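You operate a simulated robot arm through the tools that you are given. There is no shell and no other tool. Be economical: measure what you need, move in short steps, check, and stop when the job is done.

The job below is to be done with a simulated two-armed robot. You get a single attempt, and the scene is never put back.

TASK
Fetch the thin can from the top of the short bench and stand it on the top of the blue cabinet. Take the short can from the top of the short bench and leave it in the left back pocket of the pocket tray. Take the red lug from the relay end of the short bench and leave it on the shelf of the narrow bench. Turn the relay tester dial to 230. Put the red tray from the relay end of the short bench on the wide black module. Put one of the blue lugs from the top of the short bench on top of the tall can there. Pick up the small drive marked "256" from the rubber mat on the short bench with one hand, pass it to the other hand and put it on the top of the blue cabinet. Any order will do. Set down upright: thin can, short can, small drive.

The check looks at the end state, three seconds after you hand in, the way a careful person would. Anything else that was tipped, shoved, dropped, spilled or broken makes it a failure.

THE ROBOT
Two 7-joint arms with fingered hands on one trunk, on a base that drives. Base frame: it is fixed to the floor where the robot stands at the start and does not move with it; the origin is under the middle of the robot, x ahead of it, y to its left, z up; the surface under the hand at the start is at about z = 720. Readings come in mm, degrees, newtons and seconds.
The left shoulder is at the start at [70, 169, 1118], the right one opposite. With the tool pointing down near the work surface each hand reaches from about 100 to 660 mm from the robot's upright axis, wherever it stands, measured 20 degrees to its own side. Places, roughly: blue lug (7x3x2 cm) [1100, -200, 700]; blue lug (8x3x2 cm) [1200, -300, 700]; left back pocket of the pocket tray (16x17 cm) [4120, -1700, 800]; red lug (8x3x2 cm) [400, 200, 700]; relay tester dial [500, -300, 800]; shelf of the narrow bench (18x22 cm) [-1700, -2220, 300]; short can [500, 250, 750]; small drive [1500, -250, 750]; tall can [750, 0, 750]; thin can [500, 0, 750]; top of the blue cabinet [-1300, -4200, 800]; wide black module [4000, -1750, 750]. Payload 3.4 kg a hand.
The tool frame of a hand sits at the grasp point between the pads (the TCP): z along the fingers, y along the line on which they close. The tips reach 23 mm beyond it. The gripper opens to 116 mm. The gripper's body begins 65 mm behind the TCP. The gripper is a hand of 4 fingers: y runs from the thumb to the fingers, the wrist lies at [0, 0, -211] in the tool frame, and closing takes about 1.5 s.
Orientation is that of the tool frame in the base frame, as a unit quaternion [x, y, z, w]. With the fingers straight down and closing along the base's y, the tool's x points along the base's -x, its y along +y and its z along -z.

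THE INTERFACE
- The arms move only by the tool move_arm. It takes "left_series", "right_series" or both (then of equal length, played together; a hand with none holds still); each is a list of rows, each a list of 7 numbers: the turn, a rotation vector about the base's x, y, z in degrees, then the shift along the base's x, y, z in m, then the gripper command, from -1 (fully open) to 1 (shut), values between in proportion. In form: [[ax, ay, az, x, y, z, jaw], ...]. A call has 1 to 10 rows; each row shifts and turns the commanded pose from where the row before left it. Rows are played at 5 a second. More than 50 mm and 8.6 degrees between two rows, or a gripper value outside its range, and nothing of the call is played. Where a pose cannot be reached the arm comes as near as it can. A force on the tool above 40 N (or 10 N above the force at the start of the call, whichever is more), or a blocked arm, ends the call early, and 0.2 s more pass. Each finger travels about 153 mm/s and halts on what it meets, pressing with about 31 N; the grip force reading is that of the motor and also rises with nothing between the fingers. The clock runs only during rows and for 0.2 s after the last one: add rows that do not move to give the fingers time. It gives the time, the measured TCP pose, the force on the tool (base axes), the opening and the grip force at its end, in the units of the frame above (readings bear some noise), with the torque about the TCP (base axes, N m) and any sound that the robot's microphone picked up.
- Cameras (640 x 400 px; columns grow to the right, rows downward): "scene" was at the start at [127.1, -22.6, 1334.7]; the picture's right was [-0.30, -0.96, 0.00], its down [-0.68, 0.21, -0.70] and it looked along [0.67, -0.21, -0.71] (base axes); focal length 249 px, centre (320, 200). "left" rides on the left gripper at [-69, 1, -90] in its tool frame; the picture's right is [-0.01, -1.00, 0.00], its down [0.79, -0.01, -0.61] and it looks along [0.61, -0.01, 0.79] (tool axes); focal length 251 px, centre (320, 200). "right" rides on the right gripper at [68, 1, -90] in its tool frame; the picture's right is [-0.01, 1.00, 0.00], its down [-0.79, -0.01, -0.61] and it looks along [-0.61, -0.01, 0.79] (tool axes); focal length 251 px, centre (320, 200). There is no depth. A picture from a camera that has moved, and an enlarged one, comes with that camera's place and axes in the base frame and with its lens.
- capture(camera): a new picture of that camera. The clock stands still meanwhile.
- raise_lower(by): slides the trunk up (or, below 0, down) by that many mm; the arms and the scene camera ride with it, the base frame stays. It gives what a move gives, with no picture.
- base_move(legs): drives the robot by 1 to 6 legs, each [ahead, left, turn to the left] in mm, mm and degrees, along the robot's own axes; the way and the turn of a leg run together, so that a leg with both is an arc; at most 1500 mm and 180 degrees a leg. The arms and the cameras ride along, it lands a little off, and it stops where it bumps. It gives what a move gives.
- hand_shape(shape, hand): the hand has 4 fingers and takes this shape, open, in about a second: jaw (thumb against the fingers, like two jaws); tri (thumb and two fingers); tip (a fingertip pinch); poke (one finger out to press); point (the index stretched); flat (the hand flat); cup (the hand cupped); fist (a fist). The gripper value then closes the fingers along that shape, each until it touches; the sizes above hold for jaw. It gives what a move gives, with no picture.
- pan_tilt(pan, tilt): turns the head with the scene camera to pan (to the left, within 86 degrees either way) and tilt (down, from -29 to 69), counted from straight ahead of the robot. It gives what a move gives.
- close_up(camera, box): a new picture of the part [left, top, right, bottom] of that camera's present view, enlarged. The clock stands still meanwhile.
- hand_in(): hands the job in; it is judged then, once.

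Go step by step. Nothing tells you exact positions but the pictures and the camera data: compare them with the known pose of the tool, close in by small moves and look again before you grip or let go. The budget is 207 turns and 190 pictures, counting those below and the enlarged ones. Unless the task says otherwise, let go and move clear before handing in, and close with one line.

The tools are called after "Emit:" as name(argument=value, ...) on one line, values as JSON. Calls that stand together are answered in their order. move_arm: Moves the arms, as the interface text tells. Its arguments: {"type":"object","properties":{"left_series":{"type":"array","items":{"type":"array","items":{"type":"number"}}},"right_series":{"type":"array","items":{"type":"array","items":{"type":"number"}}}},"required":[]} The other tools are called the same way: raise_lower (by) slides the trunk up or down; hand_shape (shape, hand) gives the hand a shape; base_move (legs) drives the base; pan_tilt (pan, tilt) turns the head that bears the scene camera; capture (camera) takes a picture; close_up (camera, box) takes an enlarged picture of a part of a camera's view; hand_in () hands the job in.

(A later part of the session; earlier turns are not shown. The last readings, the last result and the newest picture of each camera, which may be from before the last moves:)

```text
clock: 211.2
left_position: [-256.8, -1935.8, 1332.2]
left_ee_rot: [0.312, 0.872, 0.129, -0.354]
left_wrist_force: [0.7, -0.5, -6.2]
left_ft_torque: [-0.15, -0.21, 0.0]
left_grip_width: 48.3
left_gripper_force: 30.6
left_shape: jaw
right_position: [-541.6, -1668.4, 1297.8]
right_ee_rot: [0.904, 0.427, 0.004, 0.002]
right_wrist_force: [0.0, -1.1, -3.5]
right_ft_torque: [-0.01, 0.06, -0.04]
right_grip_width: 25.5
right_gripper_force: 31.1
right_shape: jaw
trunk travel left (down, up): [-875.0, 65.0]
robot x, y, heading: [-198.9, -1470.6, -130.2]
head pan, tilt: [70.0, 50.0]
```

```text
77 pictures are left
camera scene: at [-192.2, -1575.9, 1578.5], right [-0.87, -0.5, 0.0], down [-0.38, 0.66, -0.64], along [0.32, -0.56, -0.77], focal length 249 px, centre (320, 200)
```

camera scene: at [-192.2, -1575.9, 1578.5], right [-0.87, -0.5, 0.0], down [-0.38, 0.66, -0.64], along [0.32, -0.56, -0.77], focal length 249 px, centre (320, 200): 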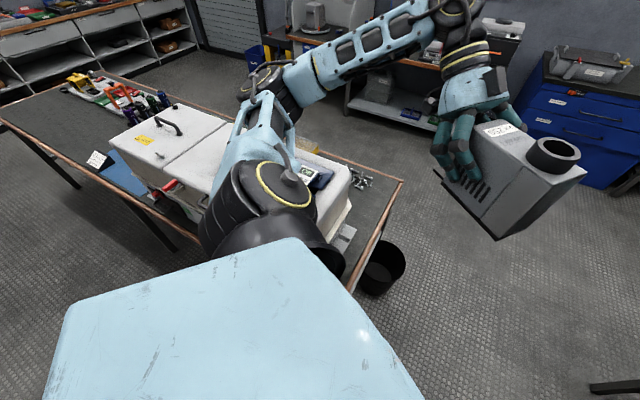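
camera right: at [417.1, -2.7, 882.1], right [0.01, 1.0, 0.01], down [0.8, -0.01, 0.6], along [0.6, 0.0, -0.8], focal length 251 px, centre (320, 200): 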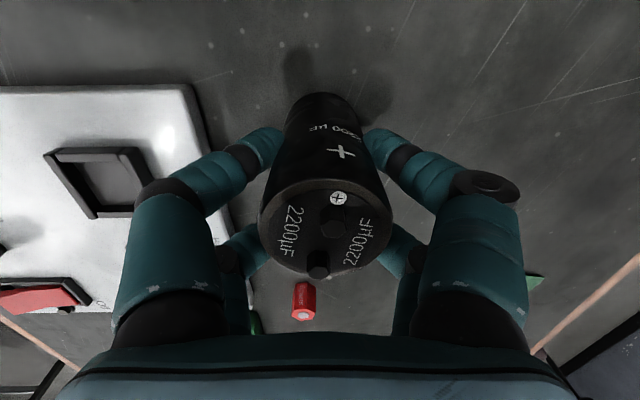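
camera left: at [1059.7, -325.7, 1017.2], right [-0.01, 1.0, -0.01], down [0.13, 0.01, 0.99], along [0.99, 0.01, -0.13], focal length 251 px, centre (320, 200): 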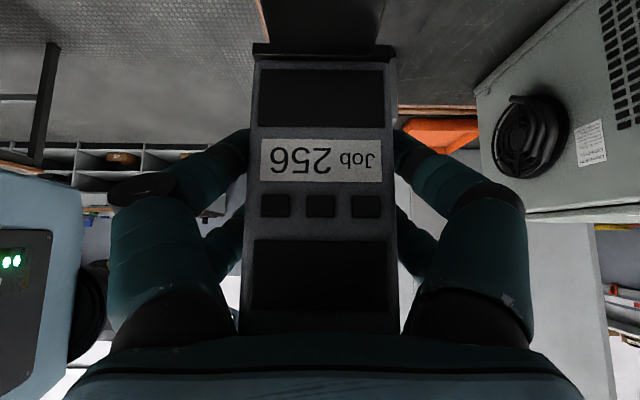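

Arms are clear now. I realign to the passage and continue through.

Emit:
base_move(legs=[[0, 0, -11.7], [450, 0, 0]])

Emit:
capture(camera="scene")

```text
clock: 214.7
left_position: [-702.6, -2194.6, 1334.4]
left_ee_rot: [0.399, 0.836, 0.163, -0.339]
left_wrist_force: [-0.6, 0.3, -5.2]
left_ft_torque: [-0.23, -0.15, -0.01]
left_grip_width: 47.9
left_gripper_force: 30.7
left_shape: jaw
right_position: [-928.9, -1876.4, 1298.7]
right_ee_rot: [0.943, 0.334, 0.003, 0.003]
right_wrist_force: [0.9, -0.3, -3.5]
right_ft_torque: [-0.03, -0.01, 0.0]
right_grip_width: 25.7
right_gripper_force: 30.8
right_shape: jaw
trunk travel left (down, up): [-875.0, 65.0]
robot x, y, heading: [-554.0, -1751.5, -141.5]
head pan, tilt: [70.0, 50.0]
```

```text
76 pictures are left
camera scene: at [-568.2, -1855.4, 1578.6], right [-0.95, -0.31, 0.0], down [-0.24, 0.73, -0.64], along [0.2, -0.61, -0.77], focal length 249 px, centre (320, 200)
```

scene: 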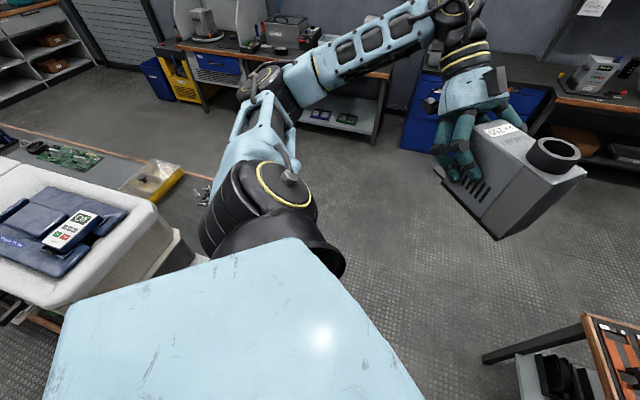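

Through. I turn to face the cabinet wall and drive on.

Emit:
base_move(legs=[[0, 0, 51.5], [1200, -250, 0]])

Emit:
pan_tilt(pan=-10, tilt=38)

Emit:
capture(camera="scene")

```text
clock: 223.3
left_position: [-525.5, -3342.5, 1332.6]
left_ee_rot: [-0.013, 0.926, -0.004, -0.378]
left_wrist_force: [-0.2, 0.8, -4.8]
left_ft_torque: [0.03, -0.22, 0.02]
left_grip_width: 48.2
left_gripper_force: 31.4
left_shape: jaw
right_position: [-916.0, -3327.7, 1299.1]
right_ee_rot: [0.697, 0.717, 0.005, 0.0]
right_wrist_force: [0.1, -0.1, -2.4]
right_ft_torque: [-0.05, 0.01, 0.01]
right_grip_width: 25.8
right_gripper_force: 31.4
right_shape: jaw
trunk travel left (down, up): [-875.0, 65.0]
robot x, y, heading: [-786.0, -2956.9, -88.9]
head pan, tilt: [70.0, 50.0]
```

```text
clock: 224.8
left_position: [-526.1, -3344.1, 1333.4]
left_ee_rot: [-0.012, 0.926, -0.003, -0.377]
left_wrist_force: [0.2, 0.6, -5.4]
left_ft_torque: [-0.03, -0.24, 0.0]
left_grip_width: 47.8
left_gripper_force: 31.4
left_shape: jaw
right_position: [-916.2, -3329.2, 1298.9]
right_ee_rot: [0.697, 0.717, 0.005, -0.001]
right_wrist_force: [0.2, 0.9, -2.9]
right_ft_torque: [-0.03, 0.0, -0.01]
right_grip_width: 25.6
right_gripper_force: 31.6
right_shape: jaw
trunk travel left (down, up): [-875.0, 65.0]
robot x, y, heading: [-782.8, -2955.2, -89.0]
head pan, tilt: [-10.0, 38.0]
```

```text
75 pictures are left
camera scene: at [-798.6, -3090.1, 1595.6], right [-0.99, 0.16, 0.0], down [0.1, 0.61, -0.79], along [-0.12, -0.78, -0.62], focal length 249 px, centre (320, 200)
```

scene: 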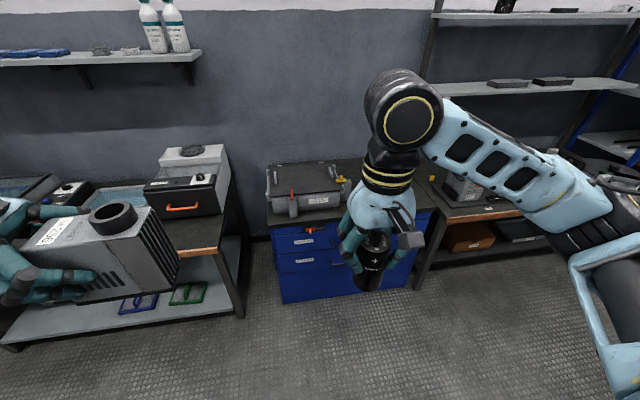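

The cabinet top has a gray toolbox on its left part; the right part seems free. I go in front of it and look down from above.

Emit:
base_move(legs=[[0, -400, -1], [560, 0, 0]])

Emit:
pan_tilt(pan=0, tilt=45)

Emit:
capture(camera="scene")

Emit:
capture(camera="right")

```text
clock: 230.1
left_position: [-930.1, -3903.1, 1333.4]
left_ee_rot: [-0.002, 0.926, 0.0, -0.377]
left_wrist_force: [0.5, 0.1, -5.8]
left_ft_torque: [-0.02, -0.21, 0.02]
left_grip_width: 48.2
left_gripper_force: 31.1
left_shape: jaw
right_position: [-1319.8, -3877.9, 1299.3]
right_ee_rot: [0.706, 0.709, 0.005, 0.001]
right_wrist_force: [0.6, 0.0, -2.6]
right_ft_torque: [0.0, 0.01, -0.02]
right_grip_width: 25.9
right_gripper_force: 30.4
right_shape: jaw
trunk travel left (down, up): [-875.0, 65.0]
robot x, y, heading: [-1181.7, -3506.8, -90.3]
head pan, tilt: [-10.0, 38.0]
```

```text
clock: 230.8
left_position: [-930.5, -3903.5, 1333.2]
left_ee_rot: [-0.003, 0.926, 0.001, -0.377]
left_wrist_force: [0.6, 0.1, -6.1]
left_ft_torque: [0.01, -0.25, 0.02]
left_grip_width: 47.8
left_gripper_force: 31.2
left_shape: jaw
right_position: [-1318.8, -3879.7, 1299.0]
right_ee_rot: [0.705, 0.709, 0.005, -0.001]
right_wrist_force: [0.2, 0.4, -2.9]
right_ft_torque: [-0.01, -0.02, -0.01]
right_grip_width: 25.4
right_gripper_force: 30.8
right_shape: jaw
trunk travel left (down, up): [-875.0, 65.0]
robot x, y, heading: [-1182.1, -3510.6, -90.4]
head pan, tilt: [0.0, 45.0]
```

```text
74 pictures are left
camera scene: at [-1181.8, -3640.5, 1585.4], right [-1.0, 0.01, 0.0], down [0.0, 0.71, -0.71], along [0.0, -0.71, -0.71], focal length 249 px, centre (320, 200)
```

scene: 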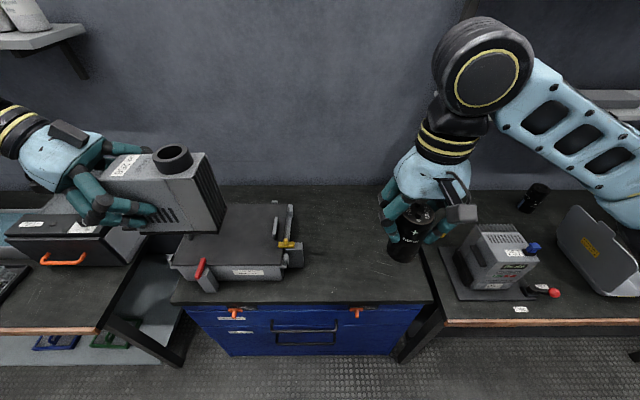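

```text
73 pictures are left
camera right: at [-1319.9, -3811.6, 1389.1], right [1.0, 0.0, 0.01], down [-0.01, -0.8, 0.6], along [0.0, -0.6, -0.8], focal length 251 px, centre (320, 200)
```

right: 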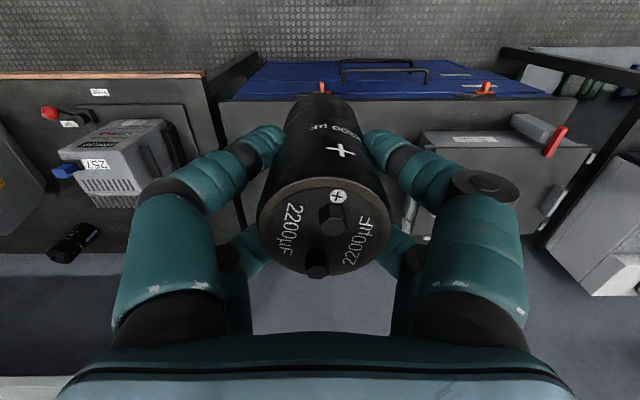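

Free area on the cabinet top: x from about -1500 to -1130, y -4400 to -4000. I move closer/right, lower the trunk, and set the thin can at about [-1460, -4130].

Emit:
base_move(legs=[[95, -85, 0]])

Emit:
raise_lower(by=-220)

Emit:
capture(camera="scene")

```text
clock: 232.1
left_position: [-1013.3, -3996.2, 1334.0]
left_ee_rot: [-0.003, 0.926, 0.0, -0.377]
left_wrist_force: [-0.1, 0.3, -5.7]
left_ft_torque: [0.03, -0.24, 0.02]
left_grip_width: 48.1
left_gripper_force: 31.0
left_shape: jaw
right_position: [-1403.0, -3973.2, 1300.6]
right_ee_rot: [0.705, 0.709, 0.003, -0.001]
right_wrist_force: [0.7, -0.5, -1.9]
right_ft_torque: [0.0, -0.01, 0.02]
right_grip_width: 25.5
right_gripper_force: 30.9
right_shape: jaw
trunk travel left (down, up): [-875.0, 65.0]
robot x, y, heading: [-1268.6, -3605.4, -90.3]
head pan, tilt: [0.0, 45.0]
```

```text
clock: 234.4
left_position: [-1015.9, -3999.1, 1112.6]
left_ee_rot: [-0.002, 0.926, 0.002, -0.377]
left_wrist_force: [0.4, -0.4, -6.1]
left_ft_torque: [0.04, -0.2, -0.01]
left_grip_width: 48.2
left_gripper_force: 30.6
left_shape: jaw
right_position: [-1406.3, -3974.6, 1079.9]
right_ee_rot: [0.705, 0.709, 0.004, 0.001]
right_wrist_force: [0.1, 0.2, -2.5]
right_ft_torque: [-0.01, 0.0, -0.01]
right_grip_width: 25.5
right_gripper_force: 31.0
right_shape: jaw
trunk travel left (down, up): [-655.0, 285.0]
robot x, y, heading: [-1265.0, -3600.6, -90.2]
head pan, tilt: [0.0, 45.0]
```

```text
72 pictures are left
camera scene: at [-1267.7, -3735.3, 1365.4], right [-1.0, 0.01, 0.0], down [0.0, 0.71, -0.71], along [0.0, -0.71, -0.71], focal length 249 px, centre (320, 200)
```

scene: 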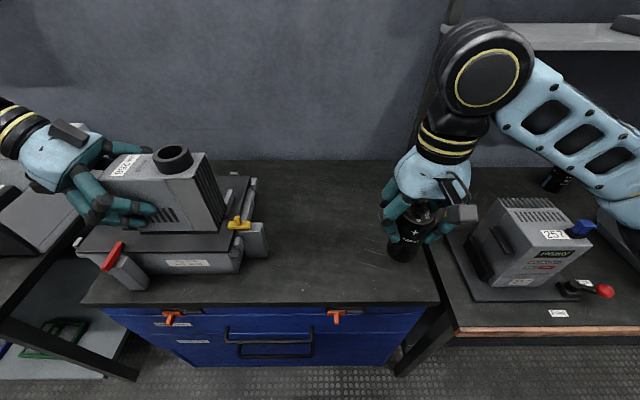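

Emit:
move_arm(right_series=[[0, 0, 0, -0.008, -0.042, -0.01, 1], [0, 0, 0, -0.008, -0.042, -0.01, 1], [0, 0, 0, -0.009, -0.042, -0.01, 1], [0, 0, 0, -0.009, -0.039, -0.02, 1], [0, 0, 0, 0, 0, -0.045, 1], [0, 0, 0, 0, 0, -0.045, 1], [0, 0, 0, 0, 0, -0.02, 1], [0, 0, 0, 0, 0, 0, 1]])

Emit:
close_up(camera="scene", box=[340, 100, 480, 260])

Emit:
capture(camera="right")

```text
clock: 236.2
left_position: [-1014.9, -3998.0, 1113.8]
left_ee_rot: [-0.003, 0.926, 0.001, -0.377]
left_wrist_force: [0.2, 0.2, -6.5]
left_ft_torque: [-0.04, -0.23, -0.01]
left_grip_width: 48.1
left_gripper_force: 31.4
left_shape: jaw
right_position: [-1440.1, -4141.1, 917.9]
right_ee_rot: [0.705, 0.709, 0.005, 0.001]
right_wrist_force: [0.0, 0.3, -3.4]
right_ft_torque: [-0.01, -0.02, 0.01]
right_grip_width: 25.5
right_gripper_force: 31.0
right_shape: jaw
trunk travel left (down, up): [-655.0, 285.0]
robot x, y, heading: [-1267.5, -3604.9, -90.5]
head pan, tilt: [0.0, 45.0]
```

```text
2.50 times, centred on (410, 180) of scene
camera zoom: at [-1267.8, -3735.4, 1365.4], right [-1.0, 0.01, 0.0], down [0.0, 0.71, -0.71], along [0.0, -0.71, -0.71], focal length 623 px, centre (95, 250)
```

zoom: 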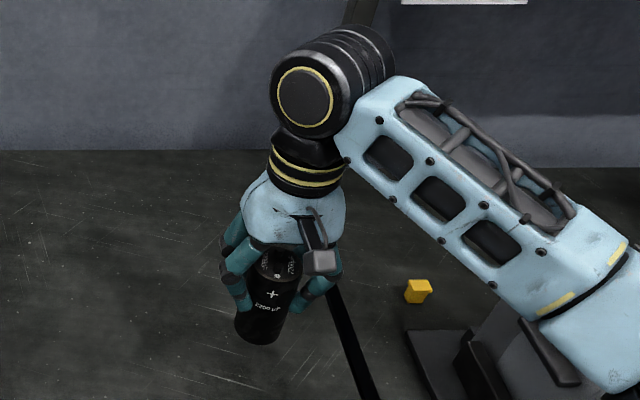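

```text
70 pictures are left
camera right: at [-1440.0, -4072.3, 1008.5], right [1.0, 0.0, 0.01], down [-0.01, -0.8, 0.6], along [0.0, -0.6, -0.8], focal length 251 px, centre (320, 200)
```

right: 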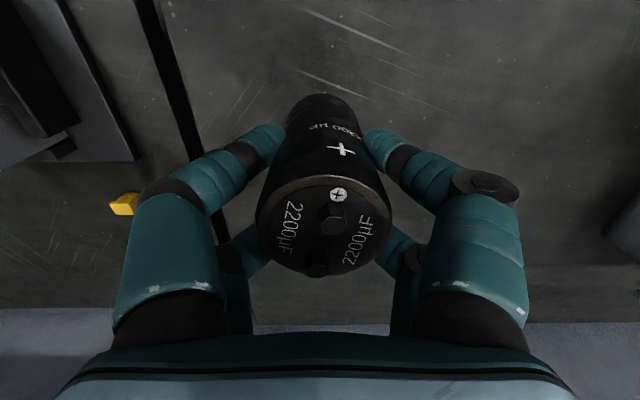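

Emit:
move_arm(right_series=[[0, 0, 0, 0, 0, -0.02, 1], [0, 0, 0, 0, 0, -0.01, 1], [0, 0, 0, 0, 0, -0.004, 1], [0, 0, 0, 0, 0, -0.003, 1], [0, 0, 0, 0, 0, 0, 1]])

Emit:
close_up(camera="scene", box=[360, 150, 440, 250])

```text
clock: 237.4
left_position: [-1014.7, -3998.4, 1114.2]
left_ee_rot: [-0.002, 0.926, 0.002, -0.377]
left_wrist_force: [-0.1, -0.5, -6.1]
left_ft_torque: [0.03, -0.2, 0.04]
left_grip_width: 48.4
left_gripper_force: 31.5
left_shape: jaw
right_position: [-1438.4, -4141.2, 880.7]
right_ee_rot: [0.706, 0.709, 0.005, 0.0]
right_wrist_force: [-0.1, -0.6, -2.8]
right_ft_torque: [-0.02, 0.02, 0.01]
right_grip_width: 25.2
right_gripper_force: 30.4
right_shape: jaw
trunk travel left (down, up): [-655.0, 285.0]
robot x, y, heading: [-1268.5, -3606.4, -90.4]
head pan, tilt: [0.0, 45.0]
```

```text
4.00 times, centred on (400, 200) of scene
camera zoom: at [-1267.7, -3735.6, 1365.4], right [-1.0, 0.01, 0.0], down [0.0, 0.71, -0.71], along [0.0, -0.71, -0.71], focal length 996 px, centre (0, 200)
```

zoom: 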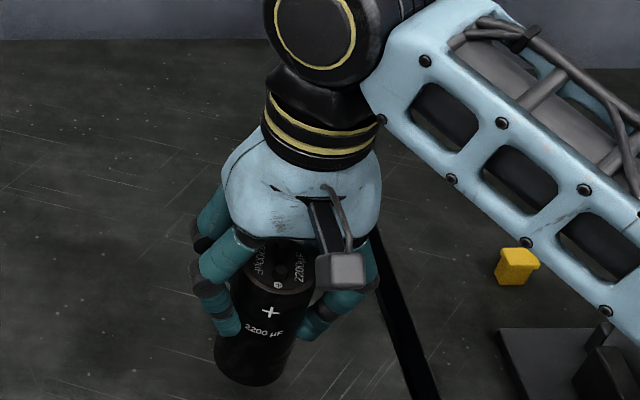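

Emit:
move_arm(right_series=[[0, 0, 0, 0, 0, -0.003, 1], [0, 0, 0, 0, 0, -0.003, 1], [0, 0, 0, 0, 0, 0, 1]])

Emit:
move_arm(right_series=[[0, 0, 0, 0, 0, -0.002, 1], [0, 0, 0, 0, 0, 0, 1]])

```text
clock: 238.2
left_position: [-1015.5, -3998.9, 1113.1]
left_ee_rot: [-0.004, 0.926, 0.0, -0.378]
left_wrist_force: [0.7, 0.0, -5.1]
left_ft_torque: [0.03, -0.21, -0.03]
left_grip_width: 47.9
left_gripper_force: 30.4
left_shape: jaw
right_position: [-1438.5, -4141.1, 873.8]
right_ee_rot: [0.705, 0.709, 0.005, 0.0]
right_wrist_force: [-0.2, 0.4, -2.5]
right_ft_torque: [-0.03, -0.02, -0.04]
right_grip_width: 25.3
right_gripper_force: 31.3
right_shape: jaw
trunk travel left (down, up): [-655.0, 285.0]
robot x, y, heading: [-1265.4, -3604.5, -90.2]
head pan, tilt: [0.0, 45.0]
```

```text
clock: 238.8
left_position: [-1015.7, -3998.2, 1112.1]
left_ee_rot: [-0.003, 0.926, 0.001, -0.377]
left_wrist_force: [1.1, 0.3, -5.5]
left_ft_torque: [0.01, -0.26, 0.03]
left_grip_width: 47.9
left_gripper_force: 30.8
left_shape: jaw
right_position: [-1438.9, -4141.1, 874.4]
right_ee_rot: [0.704, 0.71, 0.005, 0.0]
right_wrist_force: [-0.4, 0.1, -2.9]
right_ft_torque: [-0.05, -0.05, 0.0]
right_grip_width: 25.4
right_gripper_force: 31.3
right_shape: jaw
trunk travel left (down, up): [-655.0, 285.0]
robot x, y, heading: [-1269.8, -3604.4, -90.2]
head pan, tilt: [0.0, 45.0]
```

Emit:
move_arm(right_series=[[0, 0, 0, 0, 0, -0.003, 1], [0, 0, 0, 0, 0, 0, 1]])

Emit:
move_arm(right_series=[[0, 0, 0, 0, 0, -0.002, 1], [0, 0, 0, 0, 0, 0, 1]])

```text
clock: 239.4
left_position: [-1015.9, -3998.9, 1111.7]
left_ee_rot: [-0.003, 0.926, 0.002, -0.377]
left_wrist_force: [0.5, -0.6, -5.8]
left_ft_torque: [0.03, -0.23, -0.05]
left_grip_width: 47.9
left_gripper_force: 30.9
left_shape: jaw
right_position: [-1438.3, -4140.7, 869.5]
right_ee_rot: [0.705, 0.71, 0.006, 0.0]
right_wrist_force: [-0.7, -0.2, -1.6]
right_ft_torque: [-0.04, 0.0, 0.03]
right_grip_width: 25.5
right_gripper_force: 31.4
right_shape: jaw
trunk travel left (down, up): [-655.0, 285.0]
robot x, y, heading: [-1270.5, -3605.7, -90.4]
head pan, tilt: [0.0, 45.0]
```

```text
clock: 240.0
left_position: [-1014.7, -3999.8, 1113.0]
left_ee_rot: [-0.003, 0.926, 0.0, -0.377]
left_wrist_force: [0.7, 0.5, -5.7]
left_ft_torque: [0.06, -0.19, -0.02]
left_grip_width: 48.1
left_gripper_force: 31.3
left_shape: jaw
right_position: [-1439.1, -4140.3, 867.5]
right_ee_rot: [0.705, 0.709, 0.005, 0.0]
right_wrist_force: [0.5, -0.2, -1.6]
right_ft_torque: [-0.02, 0.02, 0.01]
right_grip_width: 25.4
right_gripper_force: 31.1
right_shape: jaw
trunk travel left (down, up): [-655.0, 285.0]
robot x, y, heading: [-1262.9, -3603.8, -90.5]
head pan, tilt: [0.0, 45.0]
```

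Emit:
move_arm(right_series=[[0, 0, 0, 0, 0, -0.003, 1], [0, 0, 0, 0, 0, 0, 1]])

Emit:
move_arm(right_series=[[0, 0, 0, 0, 0, -0.002, 1], [0, 0, 0, 0, 0, 0, 1]])

Emit:
close_up(camera="scene", box=[360, 150, 440, 250])

```text
clock: 240.6
left_position: [-1015.2, -3999.2, 1113.2]
left_ee_rot: [-0.004, 0.926, 0.0, -0.377]
left_wrist_force: [0.5, 0.3, -6.0]
left_ft_torque: [0.0, -0.21, -0.02]
left_grip_width: 48.0
left_gripper_force: 31.8
left_shape: jaw
right_position: [-1438.6, -4140.6, 866.2]
right_ee_rot: [0.705, 0.709, 0.005, 0.0]
right_wrist_force: [0.5, 0.1, -2.6]
right_ft_torque: [-0.03, 0.01, 0.04]
right_grip_width: 25.5
right_gripper_force: 31.1
right_shape: jaw
trunk travel left (down, up): [-655.0, 285.0]
robot x, y, heading: [-1268.9, -3603.4, -90.3]
head pan, tilt: [0.0, 45.0]
```

```text
clock: 241.2
left_position: [-1015.5, -3998.8, 1113.8]
left_ee_rot: [-0.003, 0.926, 0.001, -0.377]
left_wrist_force: [-1.0, 0.9, -5.8]
left_ft_torque: [0.03, -0.23, 0.02]
left_grip_width: 48.4
left_gripper_force: 30.7
left_shape: jaw
right_position: [-1439.0, -4140.8, 863.4]
right_ee_rot: [0.705, 0.709, 0.004, 0.0]
right_wrist_force: [-0.3, -0.7, -2.1]
right_ft_torque: [-0.03, 0.02, -0.01]
right_grip_width: 25.6
right_gripper_force: 30.9
right_shape: jaw
trunk travel left (down, up): [-655.0, 285.0]
robot x, y, heading: [-1263.9, -3605.9, -90.6]
head pan, tilt: [0.0, 45.0]
```

```text
4.00 times, centred on (400, 200) of scene
camera zoom: at [-1267.7, -3735.6, 1365.3], right [-1.0, 0.01, 0.0], down [0.0, 0.71, -0.71], along [0.0, -0.71, -0.71], focal length 996 px, centre (0, 200)
```

zoom: 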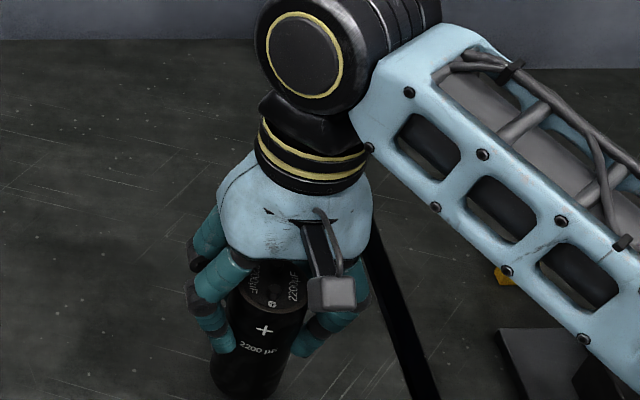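

Emit:
move_arm(right_series=[[0, 0, 0, 0, 0, -0.002, 1], [0, 0, 0, 0, 0, -0.002, 1], [0, 0, 0, 0, 0, 0, 1]])

Emit:
close_up(camera="scene", box=[360, 190, 440, 270])

```text
clock: 242.0
left_position: [-1014.8, -3999.2, 1112.5]
left_ee_rot: [-0.003, 0.926, 0.001, -0.378]
left_wrist_force: [-0.3, 0.8, -6.1]
left_ft_torque: [0.02, -0.2, 0.0]
left_grip_width: 47.8
left_gripper_force: 30.9
left_shape: jaw
right_position: [-1438.6, -4140.3, 860.2]
right_ee_rot: [0.705, 0.709, 0.005, 0.0]
right_wrist_force: [0.3, -0.8, -2.5]
right_ft_torque: [-0.01, -0.05, 0.01]
right_grip_width: 25.5
right_gripper_force: 31.1
right_shape: jaw
trunk travel left (down, up): [-655.0, 285.0]
robot x, y, heading: [-1265.4, -3603.8, -90.5]
head pan, tilt: [0.0, 45.0]
```

```text
5.00 times, centred on (400, 230) of scene
camera zoom: at [-1267.7, -3735.7, 1365.3], right [-1.0, 0.01, 0.0], down [0.0, 0.71, -0.71], along [0.0, -0.71, -0.71], focal length 1246 px, centre (-80, 50)
```

zoom: 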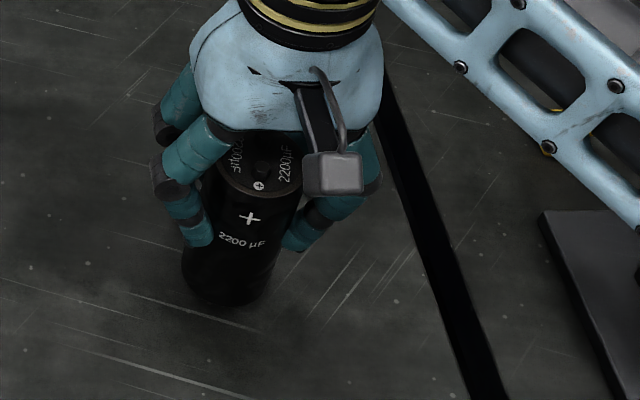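

Emit:
move_arm(right_series=[[0, 0, 0, 0, 0, -0.002, 1], [0, 0, 0, 0, 0, -0.002, 1], [0, 0, 0, 0, 0, 0, 1]])

Emit:
move_arm(right_series=[[0, 0, 0, 0, 0, -0.002, 1], [0, 0, 0, 0, 0, 0, 1]])

Emit:
move_arm(right_series=[[0, 0, 0, 0, 0, -0.002, 1], [0, 0, 0, 0, 0, 0, 1]])

```text
clock: 242.8
left_position: [-1014.2, -3998.3, 1113.0]
left_ee_rot: [-0.003, 0.926, 0.001, -0.376]
left_wrist_force: [-0.2, -0.8, -5.3]
left_ft_torque: [0.0, -0.24, 0.01]
left_grip_width: 48.3
left_gripper_force: 31.4
left_shape: jaw
right_position: [-1439.2, -4140.8, 855.1]
right_ee_rot: [0.705, 0.709, 0.004, 0.0]
right_wrist_force: [-0.1, 0.1, -2.7]
right_ft_torque: [0.01, -0.02, -0.01]
right_grip_width: 25.3
right_gripper_force: 30.9
right_shape: jaw
trunk travel left (down, up): [-655.0, 285.0]
robot x, y, heading: [-1268.3, -3603.4, -90.1]
head pan, tilt: [0.0, 45.0]
```

```text
clock: 243.4
left_position: [-1015.6, -3999.6, 1111.9]
left_ee_rot: [-0.003, 0.926, 0.001, -0.377]
left_wrist_force: [-0.2, 0.0, -7.3]
left_ft_torque: [-0.02, -0.23, 0.01]
left_grip_width: 48.0
left_gripper_force: 30.6
left_shape: jaw
right_position: [-1439.2, -4140.7, 854.7]
right_ee_rot: [0.705, 0.709, 0.005, 0.0]
right_wrist_force: [0.7, 0.4, -2.5]
right_ft_torque: [0.01, -0.01, 0.0]
right_grip_width: 25.3
right_gripper_force: 30.7
right_shape: jaw
trunk travel left (down, up): [-655.0, 285.0]
robot x, y, heading: [-1263.8, -3604.8, -90.4]
head pan, tilt: [0.0, 45.0]
```

```text
clock: 244.0
left_position: [-1014.6, -3999.9, 1112.4]
left_ee_rot: [-0.003, 0.926, 0.001, -0.378]
left_wrist_force: [-0.2, -0.2, -6.1]
left_ft_torque: [0.02, -0.21, 0.01]
left_grip_width: 48.0
left_gripper_force: 30.9
left_shape: jaw
right_position: [-1440.1, -4141.3, 851.4]
right_ee_rot: [0.705, 0.71, 0.004, 0.0]
right_wrist_force: [-0.1, -1.1, -2.9]
right_ft_torque: [-0.01, 0.05, 0.02]
right_grip_width: 25.3
right_gripper_force: 30.6
right_shape: jaw
trunk travel left (down, up): [-655.0, 285.0]
robot x, y, heading: [-1272.4, -3602.6, -90.2]
head pan, tilt: [0.0, 45.0]
```

Triangulating the yellow cube suggests the surface is near z≈745; I lower further.

Emit:
move_arm(right_series=[[0, 0, 0, 0, 0, -0.005, 1], [0, 0, 0, 0, 0, -0.005, 1], [0, 0, 0, 0, 0, -0.005, 1], [0, 0, 0, 0, 0, 0, 1]])

Emit:
close_up(camera="scene", box=[360, 190, 440, 270])

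```text
clock: 245.0
left_position: [-1015.2, -3998.8, 1112.3]
left_ee_rot: [-0.003, 0.926, 0.0, -0.377]
left_wrist_force: [0.5, 0.6, -4.9]
left_ft_torque: [0.01, -0.23, 0.02]
left_grip_width: 48.0
left_gripper_force: 30.6
left_shape: jaw
right_position: [-1438.9, -4140.4, 836.5]
right_ee_rot: [0.706, 0.708, 0.005, 0.0]
right_wrist_force: [-0.1, 0.0, -2.2]
right_ft_torque: [-0.06, 0.01, 0.01]
right_grip_width: 25.3
right_gripper_force: 30.7
right_shape: jaw
trunk travel left (down, up): [-655.0, 285.0]
robot x, y, heading: [-1264.8, -3599.7, -90.4]
head pan, tilt: [0.0, 45.0]
```

```text
5.00 times, centred on (400, 230) of scene
camera zoom: at [-1267.7, -3735.6, 1365.3], right [-1.0, 0.01, 0.0], down [0.0, 0.71, -0.71], along [0.0, -0.71, -0.71], focal length 1246 px, centre (-80, 50)
```

zoom: 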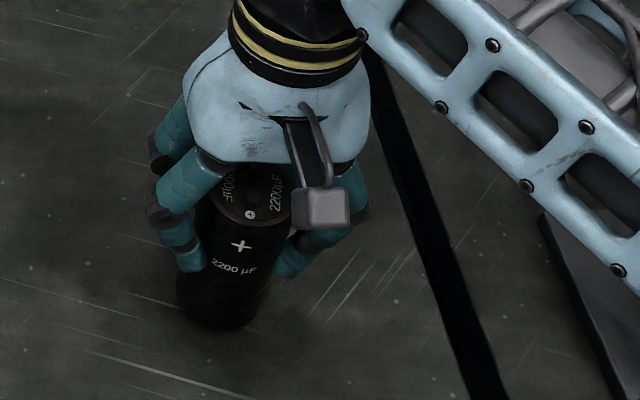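

Emit:
move_arm(right_series=[[0, 0, 0, 0, 0, -0.003, 1], [0, 0, 0, 0, 0, -0.002, 1], [0, 0, 0, 0, 0, 0, 1]])

Emit:
move_arm(right_series=[[0, 0, 0, 0, 0, -0.002, 1], [0, 0, 0, 0, 0, -0.001, 1], [0, 0, 0, 0, 0, 0, 1]])

Emit:
move_arm(right_series=[[0, 0, 0, 0, 0, -0.002, 1], [0, 0, 0, 0, 0, 0, 1]])

Emit:
close_up(camera="scene", box=[360, 150, 520, 270])

```text
clock: 245.8
left_position: [-1015.1, -3998.6, 1112.9]
left_ee_rot: [-0.003, 0.926, 0.001, -0.377]
left_wrist_force: [-0.2, -0.1, -4.5]
left_ft_torque: [0.0, -0.22, -0.02]
left_grip_width: 48.3
left_gripper_force: 30.8
left_shape: jaw
right_position: [-1438.1, -4140.7, 831.6]
right_ee_rot: [0.705, 0.709, 0.004, 0.0]
right_wrist_force: [-0.8, -1.6, 1.0]
right_ft_torque: [-0.05, 0.04, 0.01]
right_grip_width: 25.5
right_gripper_force: 30.8
right_shape: jaw
trunk travel left (down, up): [-655.0, 285.0]
robot x, y, heading: [-1269.9, -3604.2, -90.6]
head pan, tilt: [0.0, 45.0]
```

```text
clock: 246.6
left_position: [-1014.3, -3997.3, 1112.8]
left_ee_rot: [-0.003, 0.926, 0.0, -0.378]
left_wrist_force: [0.2, -0.7, -4.8]
left_ft_torque: [0.0, -0.22, 0.04]
left_grip_width: 48.1
left_gripper_force: 31.1
left_shape: jaw
right_position: [-1439.9, -4140.0, 831.2]
right_ee_rot: [0.705, 0.709, 0.004, 0.002]
right_wrist_force: [-1.4, -9.2, 21.7]
right_ft_torque: [-0.02, 0.1, 0.03]
right_grip_width: 25.3
right_gripper_force: 30.2
right_shape: jaw
trunk travel left (down, up): [-655.0, 285.0]
robot x, y, heading: [-1269.5, -3598.5, -90.2]
head pan, tilt: [0.0, 45.0]
```

```text
clock: 247.2
left_position: [-1015.8, -3997.1, 1112.9]
left_ee_rot: [-0.003, 0.926, 0.0, -0.377]
left_wrist_force: [-0.4, 0.5, -5.7]
left_ft_torque: [0.03, -0.27, 0.0]
left_grip_width: 48.1
left_gripper_force: 31.0
left_shape: jaw
right_position: [-1439.9, -4140.7, 830.3]
right_ee_rot: [0.705, 0.709, 0.003, 0.005]
right_wrist_force: [1.2, 0.6, 15.4]
right_ft_torque: [0.54, 0.08, 0.0]
right_grip_width: 25.9
right_gripper_force: 31.1
right_shape: jaw
trunk travel left (down, up): [-655.0, 285.0]
robot x, y, heading: [-1265.7, -3604.5, -90.7]
head pan, tilt: [0.0, 45.0]
stopped in row 2 (right hand): the force on the tool passed its limit at 41 N (the readings are from after the stop); the commanded pose is now the measured one
```

```text
3.33 times, centred on (440, 210) of scene
camera zoom: at [-1267.4, -3733.7, 1365.3], right [-1.0, 0.01, 0.0], down [0.0, 0.71, -0.71], along [0.0, -0.71, -0.71], focal length 830 px, centre (-80, 167)
```

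zoom: 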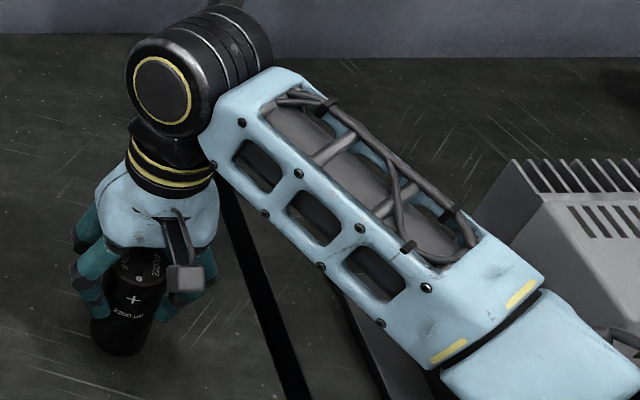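

The can touches down (surface z≈760). I ease up slightly and release.

Emit:
move_arm(right_series=[[0, 0, 0, 0, 0, 0.001, 1], [0, 0, 0, 0, 0, 0, 1]])

Emit:
move_arm(right_series=[[0, 0, 0, 0, 0, 0, 0.45], [0, 0, 0, 0, 0, 0, 0.35], [0, 0, 0, 0, 0, 0, 0.2], [0, 0, 0, 0, 0, 0, 0], [0, 0, 0, 0, 0, 0, -0.2], [0, 0, 0, 0, 0, 0.02, -0.2], [0, 0, 0, 0, 0, 0.045, -0.2], [0, 0, 0, 0, 0, 0.045, -0.2], [0, 0, 0, 0, 0.02, 0.04, -0.2], [0, 0, 0, 0, 0.04, 0.02, -0.2]])

Emit:
close_up(camera="scene", box=[360, 150, 480, 270])

```text
clock: 247.8
left_position: [-1014.7, -3996.8, 1114.3]
left_ee_rot: [-0.003, 0.926, 0.0, -0.378]
left_wrist_force: [-0.1, -0.5, -6.4]
left_ft_torque: [0.0, -0.22, 0.02]
left_grip_width: 48.0
left_gripper_force: 31.3
left_shape: jaw
right_position: [-1439.5, -4140.4, 830.7]
right_ee_rot: [0.705, 0.709, 0.002, 0.003]
right_wrist_force: [-1.9, -2.8, 14.1]
right_ft_torque: [0.27, 0.09, 0.02]
right_grip_width: 25.7
right_gripper_force: 30.8
right_shape: jaw
trunk travel left (down, up): [-655.0, 285.0]
robot x, y, heading: [-1268.9, -3604.4, -90.4]
head pan, tilt: [0.0, 45.0]
```

```text
clock: 250.0
left_position: [-1014.6, -3995.5, 1113.3]
left_ee_rot: [-0.003, 0.926, -0.001, -0.377]
left_wrist_force: [-0.8, 0.5, -5.3]
left_ft_torque: [0.0, -0.29, 0.02]
left_grip_width: 48.0
left_gripper_force: 30.8
left_shape: jaw
right_position: [-1440.7, -4079.0, 997.8]
right_ee_rot: [0.705, 0.709, 0.003, 0.003]
right_wrist_force: [-1.0, -0.5, 0.2]
right_ft_torque: [-0.06, 0.0, 0.02]
right_grip_width: 69.4
right_gripper_force: 0.1
right_shape: jaw
trunk travel left (down, up): [-655.0, 285.0]
robot x, y, heading: [-1267.2, -3604.8, -90.1]
head pan, tilt: [0.0, 45.0]
```

```text
3.33 times, centred on (420, 210) of scene
camera zoom: at [-1268.1, -3733.7, 1365.5], right [-1.0, 0.01, 0.0], down [0.0, 0.71, -0.71], along [0.0, -0.71, -0.71], focal length 830 px, centre (-13, 167)
```

zoom: 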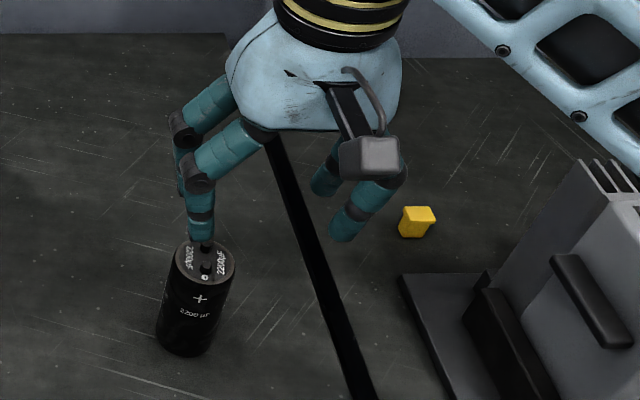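

The thin can stands upright. I retract the right hand and bring the drive over its spot at about [-1290, -4060].

Emit:
move_arm(right_series=[[0, 0, 0, 0, 0.04, 0.025, -0.2], [0, 0, 0, -0.01, 0.04, 0.025, -0.2], [0, 0, 0, -0.02, 0.04, 0.02, -0.2], [0, 0, 0, -0.02, 0.04, 0.01, -0.2], [0, 0, 0, -0.02, 0.02, 0, -0.2], [0, 0, 0, 0, 0, 0, -0.2], [0, 0, 0, 0, 0, 0, -0.2], [0, 0, 0, 0, 0, 0, -0.2]], left_series=[[0, 0, 0, 0, 0, 0, 1], [0, 0, 0, -0.04, -0.008, 0, 1], [0, 0, 0, -0.04, -0.009, 0, 1], [0, 0, 0, -0.04, -0.009, 0, 1], [0, 0, 0, -0.04, -0.009, 0, 1], [0, 0, 0, -0.04, -0.01, 0, 1], [0, 0, 0, -0.04, -0.01, 0, 1], [0, 0, 0, -0.035, -0.009, 0, 1]])

Emit:
capture(camera="scene")

Emit:
capture(camera="left")

```text
clock: 251.8
left_position: [-1291.4, -4063.7, 1112.6]
left_ee_rot: [-0.003, 0.927, 0.001, -0.376]
left_wrist_force: [0.7, 1.4, -5.2]
left_ft_torque: [0.02, -0.26, 0.0]
left_grip_width: 48.1
left_gripper_force: 31.2
left_shape: jaw
right_position: [-1511.9, -3902.0, 1077.3]
right_ee_rot: [0.705, 0.709, 0.004, 0.003]
right_wrist_force: [-0.2, -1.1, 1.0]
right_ft_torque: [0.01, 0.02, 0.03]
right_grip_width: 69.0
right_gripper_force: 0.1
right_shape: jaw
trunk travel left (down, up): [-655.0, 285.0]
robot x, y, heading: [-1267.8, -3607.4, -90.1]
head pan, tilt: [0.0, 45.0]
```

```text
63 pictures are left
camera scene: at [-1270.3, -3736.0, 1365.3], right [-1.0, 0.01, 0.0], down [0.01, 0.71, -0.71], along [0.0, -0.71, -0.71], focal length 249 px, centre (320, 200)
```

scene: 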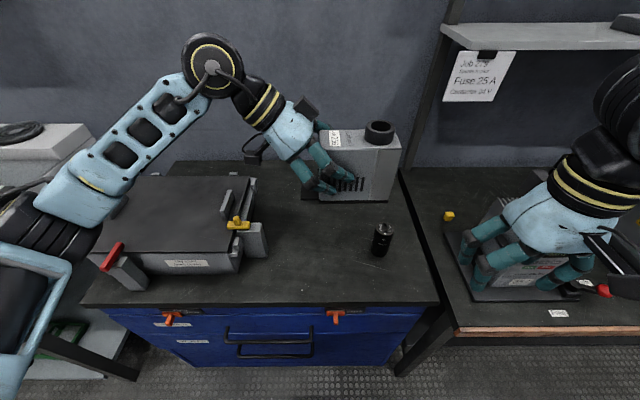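

```text
62 pictures are left
camera left: at [-1180.3, -4064.1, 1128.0], right [0.01, -1.0, -0.01], down [-0.15, -0.01, 0.99], along [-0.99, -0.01, -0.15], focal length 251 px, centre (320, 200)
```

left: 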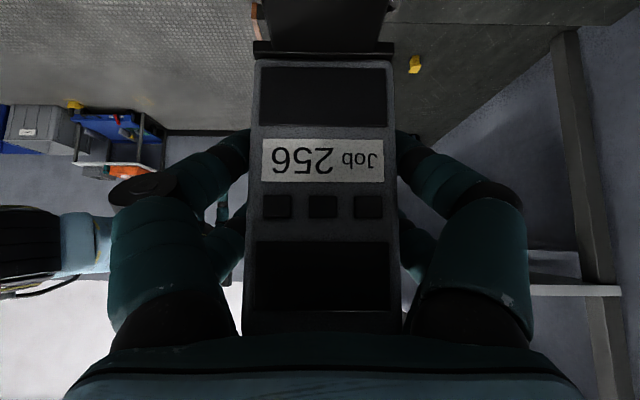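

I lower the drive toward the cabinet top and check the arm's clearance over the toolbox.

Emit:
move_arm(left_series=[[0, 0, 0, 0, 0, -0.045, 1], [0, 0, 0, 0, 0, -0.045, 1], [0, 0, 0, 0, 0, -0.045, 1], [0, 0, 0, 0, 0, -0.045, 1], [0, 0, 0, 0, 0, -0.04, 1], [0, 0, 0, 0, 0, -0.03, 1], [0, 0, 0, 0, 0, 0, 1]])

Emit:
capture(camera="scene")

```text
clock: 253.4
left_position: [-1291.8, -4063.3, 862.9]
left_ee_rot: [-0.002, 0.926, 0.001, -0.377]
left_wrist_force: [0.1, 0.5, -5.6]
left_ft_torque: [0.03, -0.21, 0.02]
left_grip_width: 47.8
left_gripper_force: 31.1
left_shape: jaw
right_position: [-1510.1, -3900.6, 1078.7]
right_ee_rot: [0.705, 0.71, 0.003, 0.003]
right_wrist_force: [0.4, -0.6, 0.2]
right_ft_torque: [-0.04, -0.02, -0.03]
right_grip_width: 69.2
right_gripper_force: 0.0
right_shape: jaw
trunk travel left (down, up): [-655.0, 285.0]
robot x, y, heading: [-1266.9, -3602.6, -90.1]
head pan, tilt: [0.0, 45.0]
```

```text
61 pictures are left
camera scene: at [-1268.4, -3735.3, 1365.4], right [-1.0, 0.01, 0.0], down [0.0, 0.71, -0.71], along [0.0, -0.71, -0.71], focal length 249 px, centre (320, 200)
```

scene: 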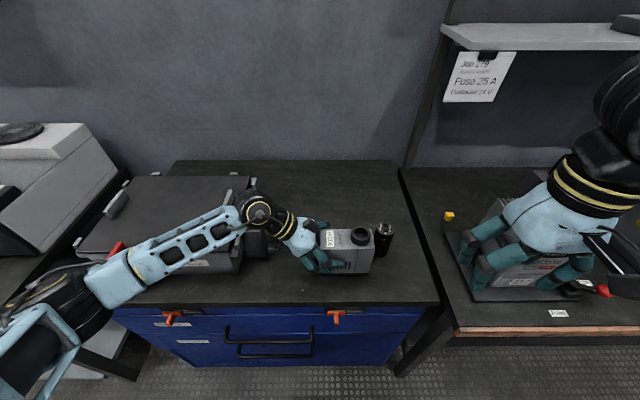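

Emit:
close_up(camera="scene", box=[80, 160, 300, 320])

Emit:
close_up(camera="scene", box=[250, 180, 410, 300])

Emit:
capture(camera="right")

```text
2.50 times, centred on (190, 240) of scene
camera zoom: at [-1268.4, -3735.3, 1365.4], right [-1.0, 0.01, 0.0], down [0.0, 0.71, -0.71], along [0.0, -0.71, -0.71], focal length 623 px, centre (645, 100)
```

zoom: 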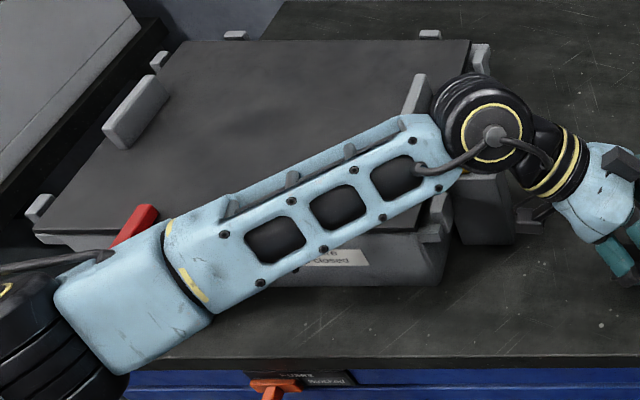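

```text
3.33 times, centred on (330, 240) of scene
camera zoom: at [-1268.4, -3735.3, 1365.4], right [-1.0, 0.01, 0.0], down [0.0, 0.71, -0.71], along [0.0, -0.71, -0.71], focal length 830 px, centre (287, 67)
```

zoom: 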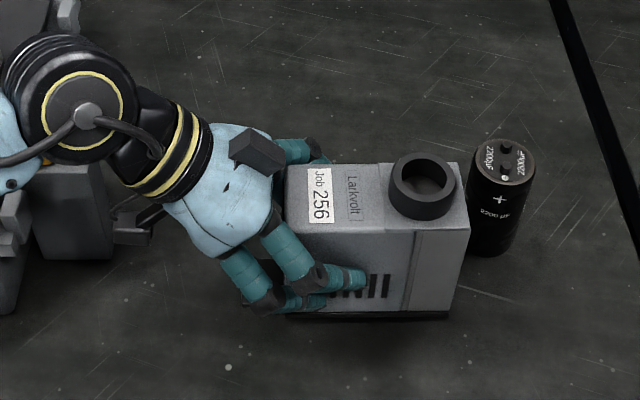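

```text
58 pictures are left
camera right: at [-1510.7, -3831.8, 1168.3], right [1.0, 0.0, 0.01], down [-0.01, -0.8, 0.61], along [0.01, -0.61, -0.8], focal length 251 px, centre (320, 200)
```

right: 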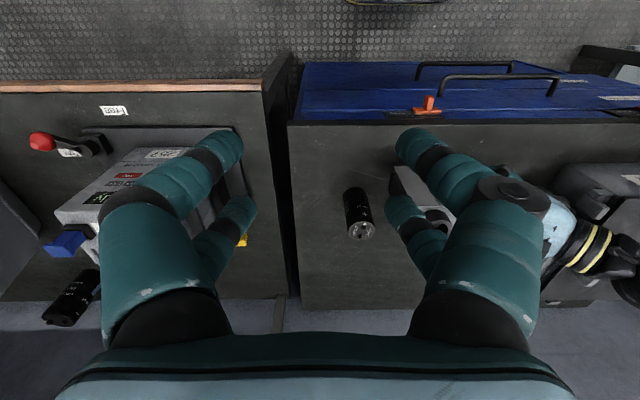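

The forearm stays in front of the toolbox; I shift 20 mm nearer and 25 mm right for more room, then lower close to the surface.

Emit:
move_arm(left_series=[[0, 0, 0, -0.025, 0.022, 0, 1], [0, 0, 0, 0, 0, -0.015, 1], [0, 0, 0, 0, 0, -0.012, 1], [0, 0, 0, 0, 0, 0, 1]])

Emit:
close_up(camera="scene", box=[220, 180, 400, 310])

Emit:
close_up(camera="right", box=[320, 100, 640, 320])

```text
clock: 254.4
left_position: [-1316.5, -4040.9, 836.0]
left_ee_rot: [-0.003, 0.926, 0.0, -0.378]
left_wrist_force: [0.4, -0.1, -5.2]
left_ft_torque: [0.02, -0.23, 0.02]
left_grip_width: 47.9
left_gripper_force: 31.4
left_shape: jaw
right_position: [-1510.5, -3901.0, 1079.2]
right_ee_rot: [0.705, 0.709, 0.003, 0.004]
right_wrist_force: [0.3, 0.1, -0.4]
right_ft_torque: [-0.03, -0.01, -0.01]
right_grip_width: 69.3
right_gripper_force: 0.0
right_shape: jaw
trunk travel left (down, up): [-655.0, 285.0]
robot x, y, heading: [-1266.8, -3603.6, -90.6]
head pan, tilt: [0.0, 45.0]
```

```text
3.08 times, centred on (310, 245) of scene
camera zoom: at [-1268.5, -3735.2, 1365.4], right [-1.0, 0.01, 0.0], down [0.0, 0.71, -0.71], along [0.0, -0.71, -0.71], focal length 766 px, centre (351, 62)
```

zoom: 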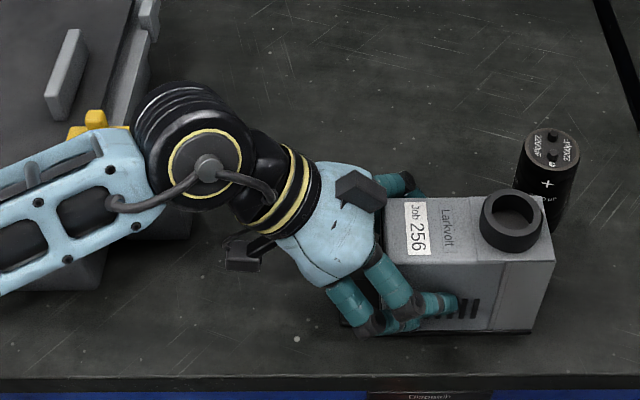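

```text
1.82 times, centred on (480, 210) of right
camera zoom: at [-1510.8, -3831.7, 1168.3], right [1.0, 0.0, 0.01], down [-0.01, -0.8, 0.61], along [0.01, -0.61, -0.8], focal length 457 px, centre (29, 182)
```

zoom: 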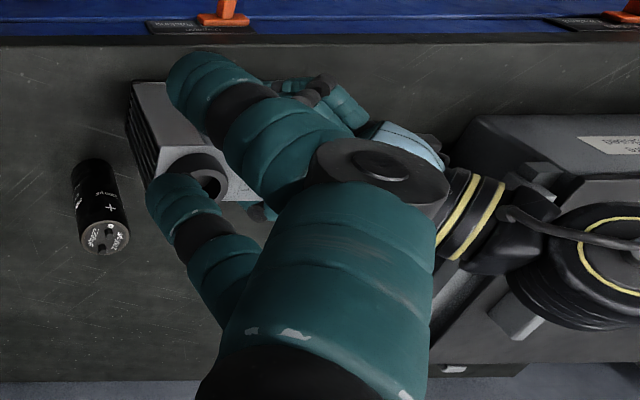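

Emit:
move_arm(left_series=[[0, 0, 0, 0, 0, -0.003, 1], [0, 0, 0, 0, 0, -0.003, 1], [0, 0, 0, 0, 0, 0, 1]])

Emit:
move_arm(left_series=[[0, 0, 0, 0, 0, -0.003, 1], [0, 0, 0, 0, 0, 0, 1]])

Emit:
move_arm(left_series=[[0, 0, 0, 0, 0, -0.002, 1], [0, 0, 0, 0, 0, 0, 1]])

```text
clock: 255.2
left_position: [-1317.0, -4040.0, 830.1]
left_ee_rot: [-0.004, 0.926, 0.001, -0.377]
left_wrist_force: [-0.1, 0.2, -4.9]
left_ft_torque: [0.01, -0.23, -0.02]
left_grip_width: 48.1
left_gripper_force: 31.1
left_shape: jaw
right_position: [-1510.8, -3900.9, 1076.8]
right_ee_rot: [0.705, 0.709, 0.003, 0.002]
right_wrist_force: [0.0, -0.5, -0.5]
right_ft_torque: [-0.01, 0.0, -0.03]
right_grip_width: 69.1
right_gripper_force: 0.0
right_shape: jaw
trunk travel left (down, up): [-655.0, 285.0]
robot x, y, heading: [-1267.9, -3603.1, -90.1]
head pan, tilt: [0.0, 45.0]
```

```text
clock: 255.8
left_position: [-1317.5, -4040.0, 826.2]
left_ee_rot: [-0.003, 0.926, 0.001, -0.377]
left_wrist_force: [0.3, -0.3, -6.0]
left_ft_torque: [0.02, -0.24, 0.0]
left_grip_width: 47.9
left_gripper_force: 30.8
left_shape: jaw
right_position: [-1509.4, -3901.8, 1079.5]
right_ee_rot: [0.705, 0.709, 0.004, 0.003]
right_wrist_force: [0.6, 0.7, 0.5]
right_ft_torque: [-0.02, -0.01, -0.01]
right_grip_width: 69.1
right_gripper_force: 0.1
right_shape: jaw
trunk travel left (down, up): [-655.0, 285.0]
robot x, y, heading: [-1267.5, -3604.7, -90.2]
head pan, tilt: [0.0, 45.0]
```

```text
clock: 256.4
left_position: [-1316.3, -4039.5, 824.3]
left_ee_rot: [-0.003, 0.926, 0.001, -0.376]
left_wrist_force: [1.5, 0.3, -5.2]
left_ft_torque: [0.01, -0.24, 0.0]
left_grip_width: 47.8
left_gripper_force: 30.7
left_shape: jaw
right_position: [-1509.7, -3900.4, 1077.3]
right_ee_rot: [0.706, 0.709, 0.004, 0.003]
right_wrist_force: [-0.9, 0.4, -0.2]
right_ft_torque: [0.0, -0.01, -0.02]
right_grip_width: 69.1
right_gripper_force: 0.1
right_shape: jaw
trunk travel left (down, up): [-655.0, 285.0]
robot x, y, heading: [-1267.4, -3606.8, -90.1]
head pan, tilt: [0.0, 45.0]
```

Emit:
move_arm(left_series=[[0, 0, 0, 0, 0, -0.002, 1], [0, 0, 0, 0, 0, 0, 1]])

Emit:
move_arm(left_series=[[0, 0, 0, 0, 0, -0.002, 1], [0, 0, 0, 0, 0, 0, 1]])

Emit:
close_up(camera="scene", box=[290, 220, 370, 280])

```text
clock: 257.0
left_position: [-1315.6, -4040.6, 823.1]
left_ee_rot: [-0.003, 0.926, 0.001, -0.378]
left_wrist_force: [0.4, -0.7, -7.1]
left_ft_torque: [0.01, -0.22, -0.02]
left_grip_width: 47.8
left_gripper_force: 30.6
left_shape: jaw
right_position: [-1511.1, -3900.7, 1078.5]
right_ee_rot: [0.706, 0.709, 0.003, 0.003]
right_wrist_force: [-0.5, 0.4, -0.4]
right_ft_torque: [0.0, -0.01, -0.01]
right_grip_width: 68.9
right_gripper_force: 0.0
right_shape: jaw
trunk travel left (down, up): [-655.0, 285.0]
robot x, y, heading: [-1264.4, -3608.2, -90.2]
head pan, tilt: [0.0, 45.0]
```

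```text
clock: 257.6
left_position: [-1315.3, -4040.3, 819.8]
left_ee_rot: [-0.004, 0.926, 0.0, -0.377]
left_wrist_force: [-0.6, -0.4, -5.2]
left_ft_torque: [0.0, -0.19, 0.02]
left_grip_width: 47.8
left_gripper_force: 31.1
left_shape: jaw
right_position: [-1510.3, -3900.2, 1079.1]
right_ee_rot: [0.706, 0.708, 0.003, 0.002]
right_wrist_force: [0.9, -0.4, -0.7]
right_ft_torque: [-0.01, 0.0, 0.0]
right_grip_width: 69.4
right_gripper_force: 0.0
right_shape: jaw
trunk travel left (down, up): [-655.0, 285.0]
robot x, y, heading: [-1266.6, -3603.2, -90.5]
head pan, tilt: [0.0, 45.0]
```

```text
6.67 times, centred on (330, 250) of scene
camera zoom: at [-1268.3, -3735.4, 1365.4], right [-1.0, 0.01, 0.0], down [0.0, 0.71, -0.71], along [0.0, -0.71, -0.71], focal length 1661 px, centre (253, -133)
```

zoom: 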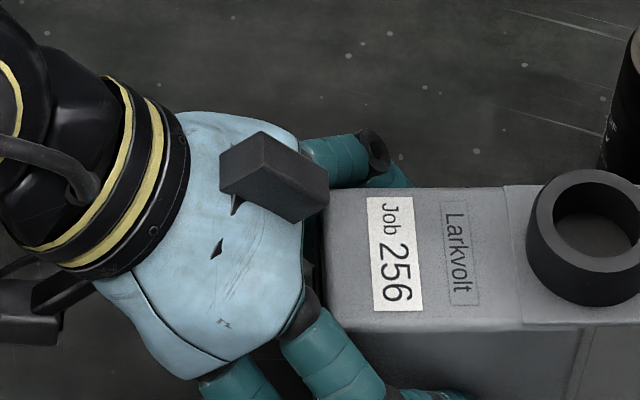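

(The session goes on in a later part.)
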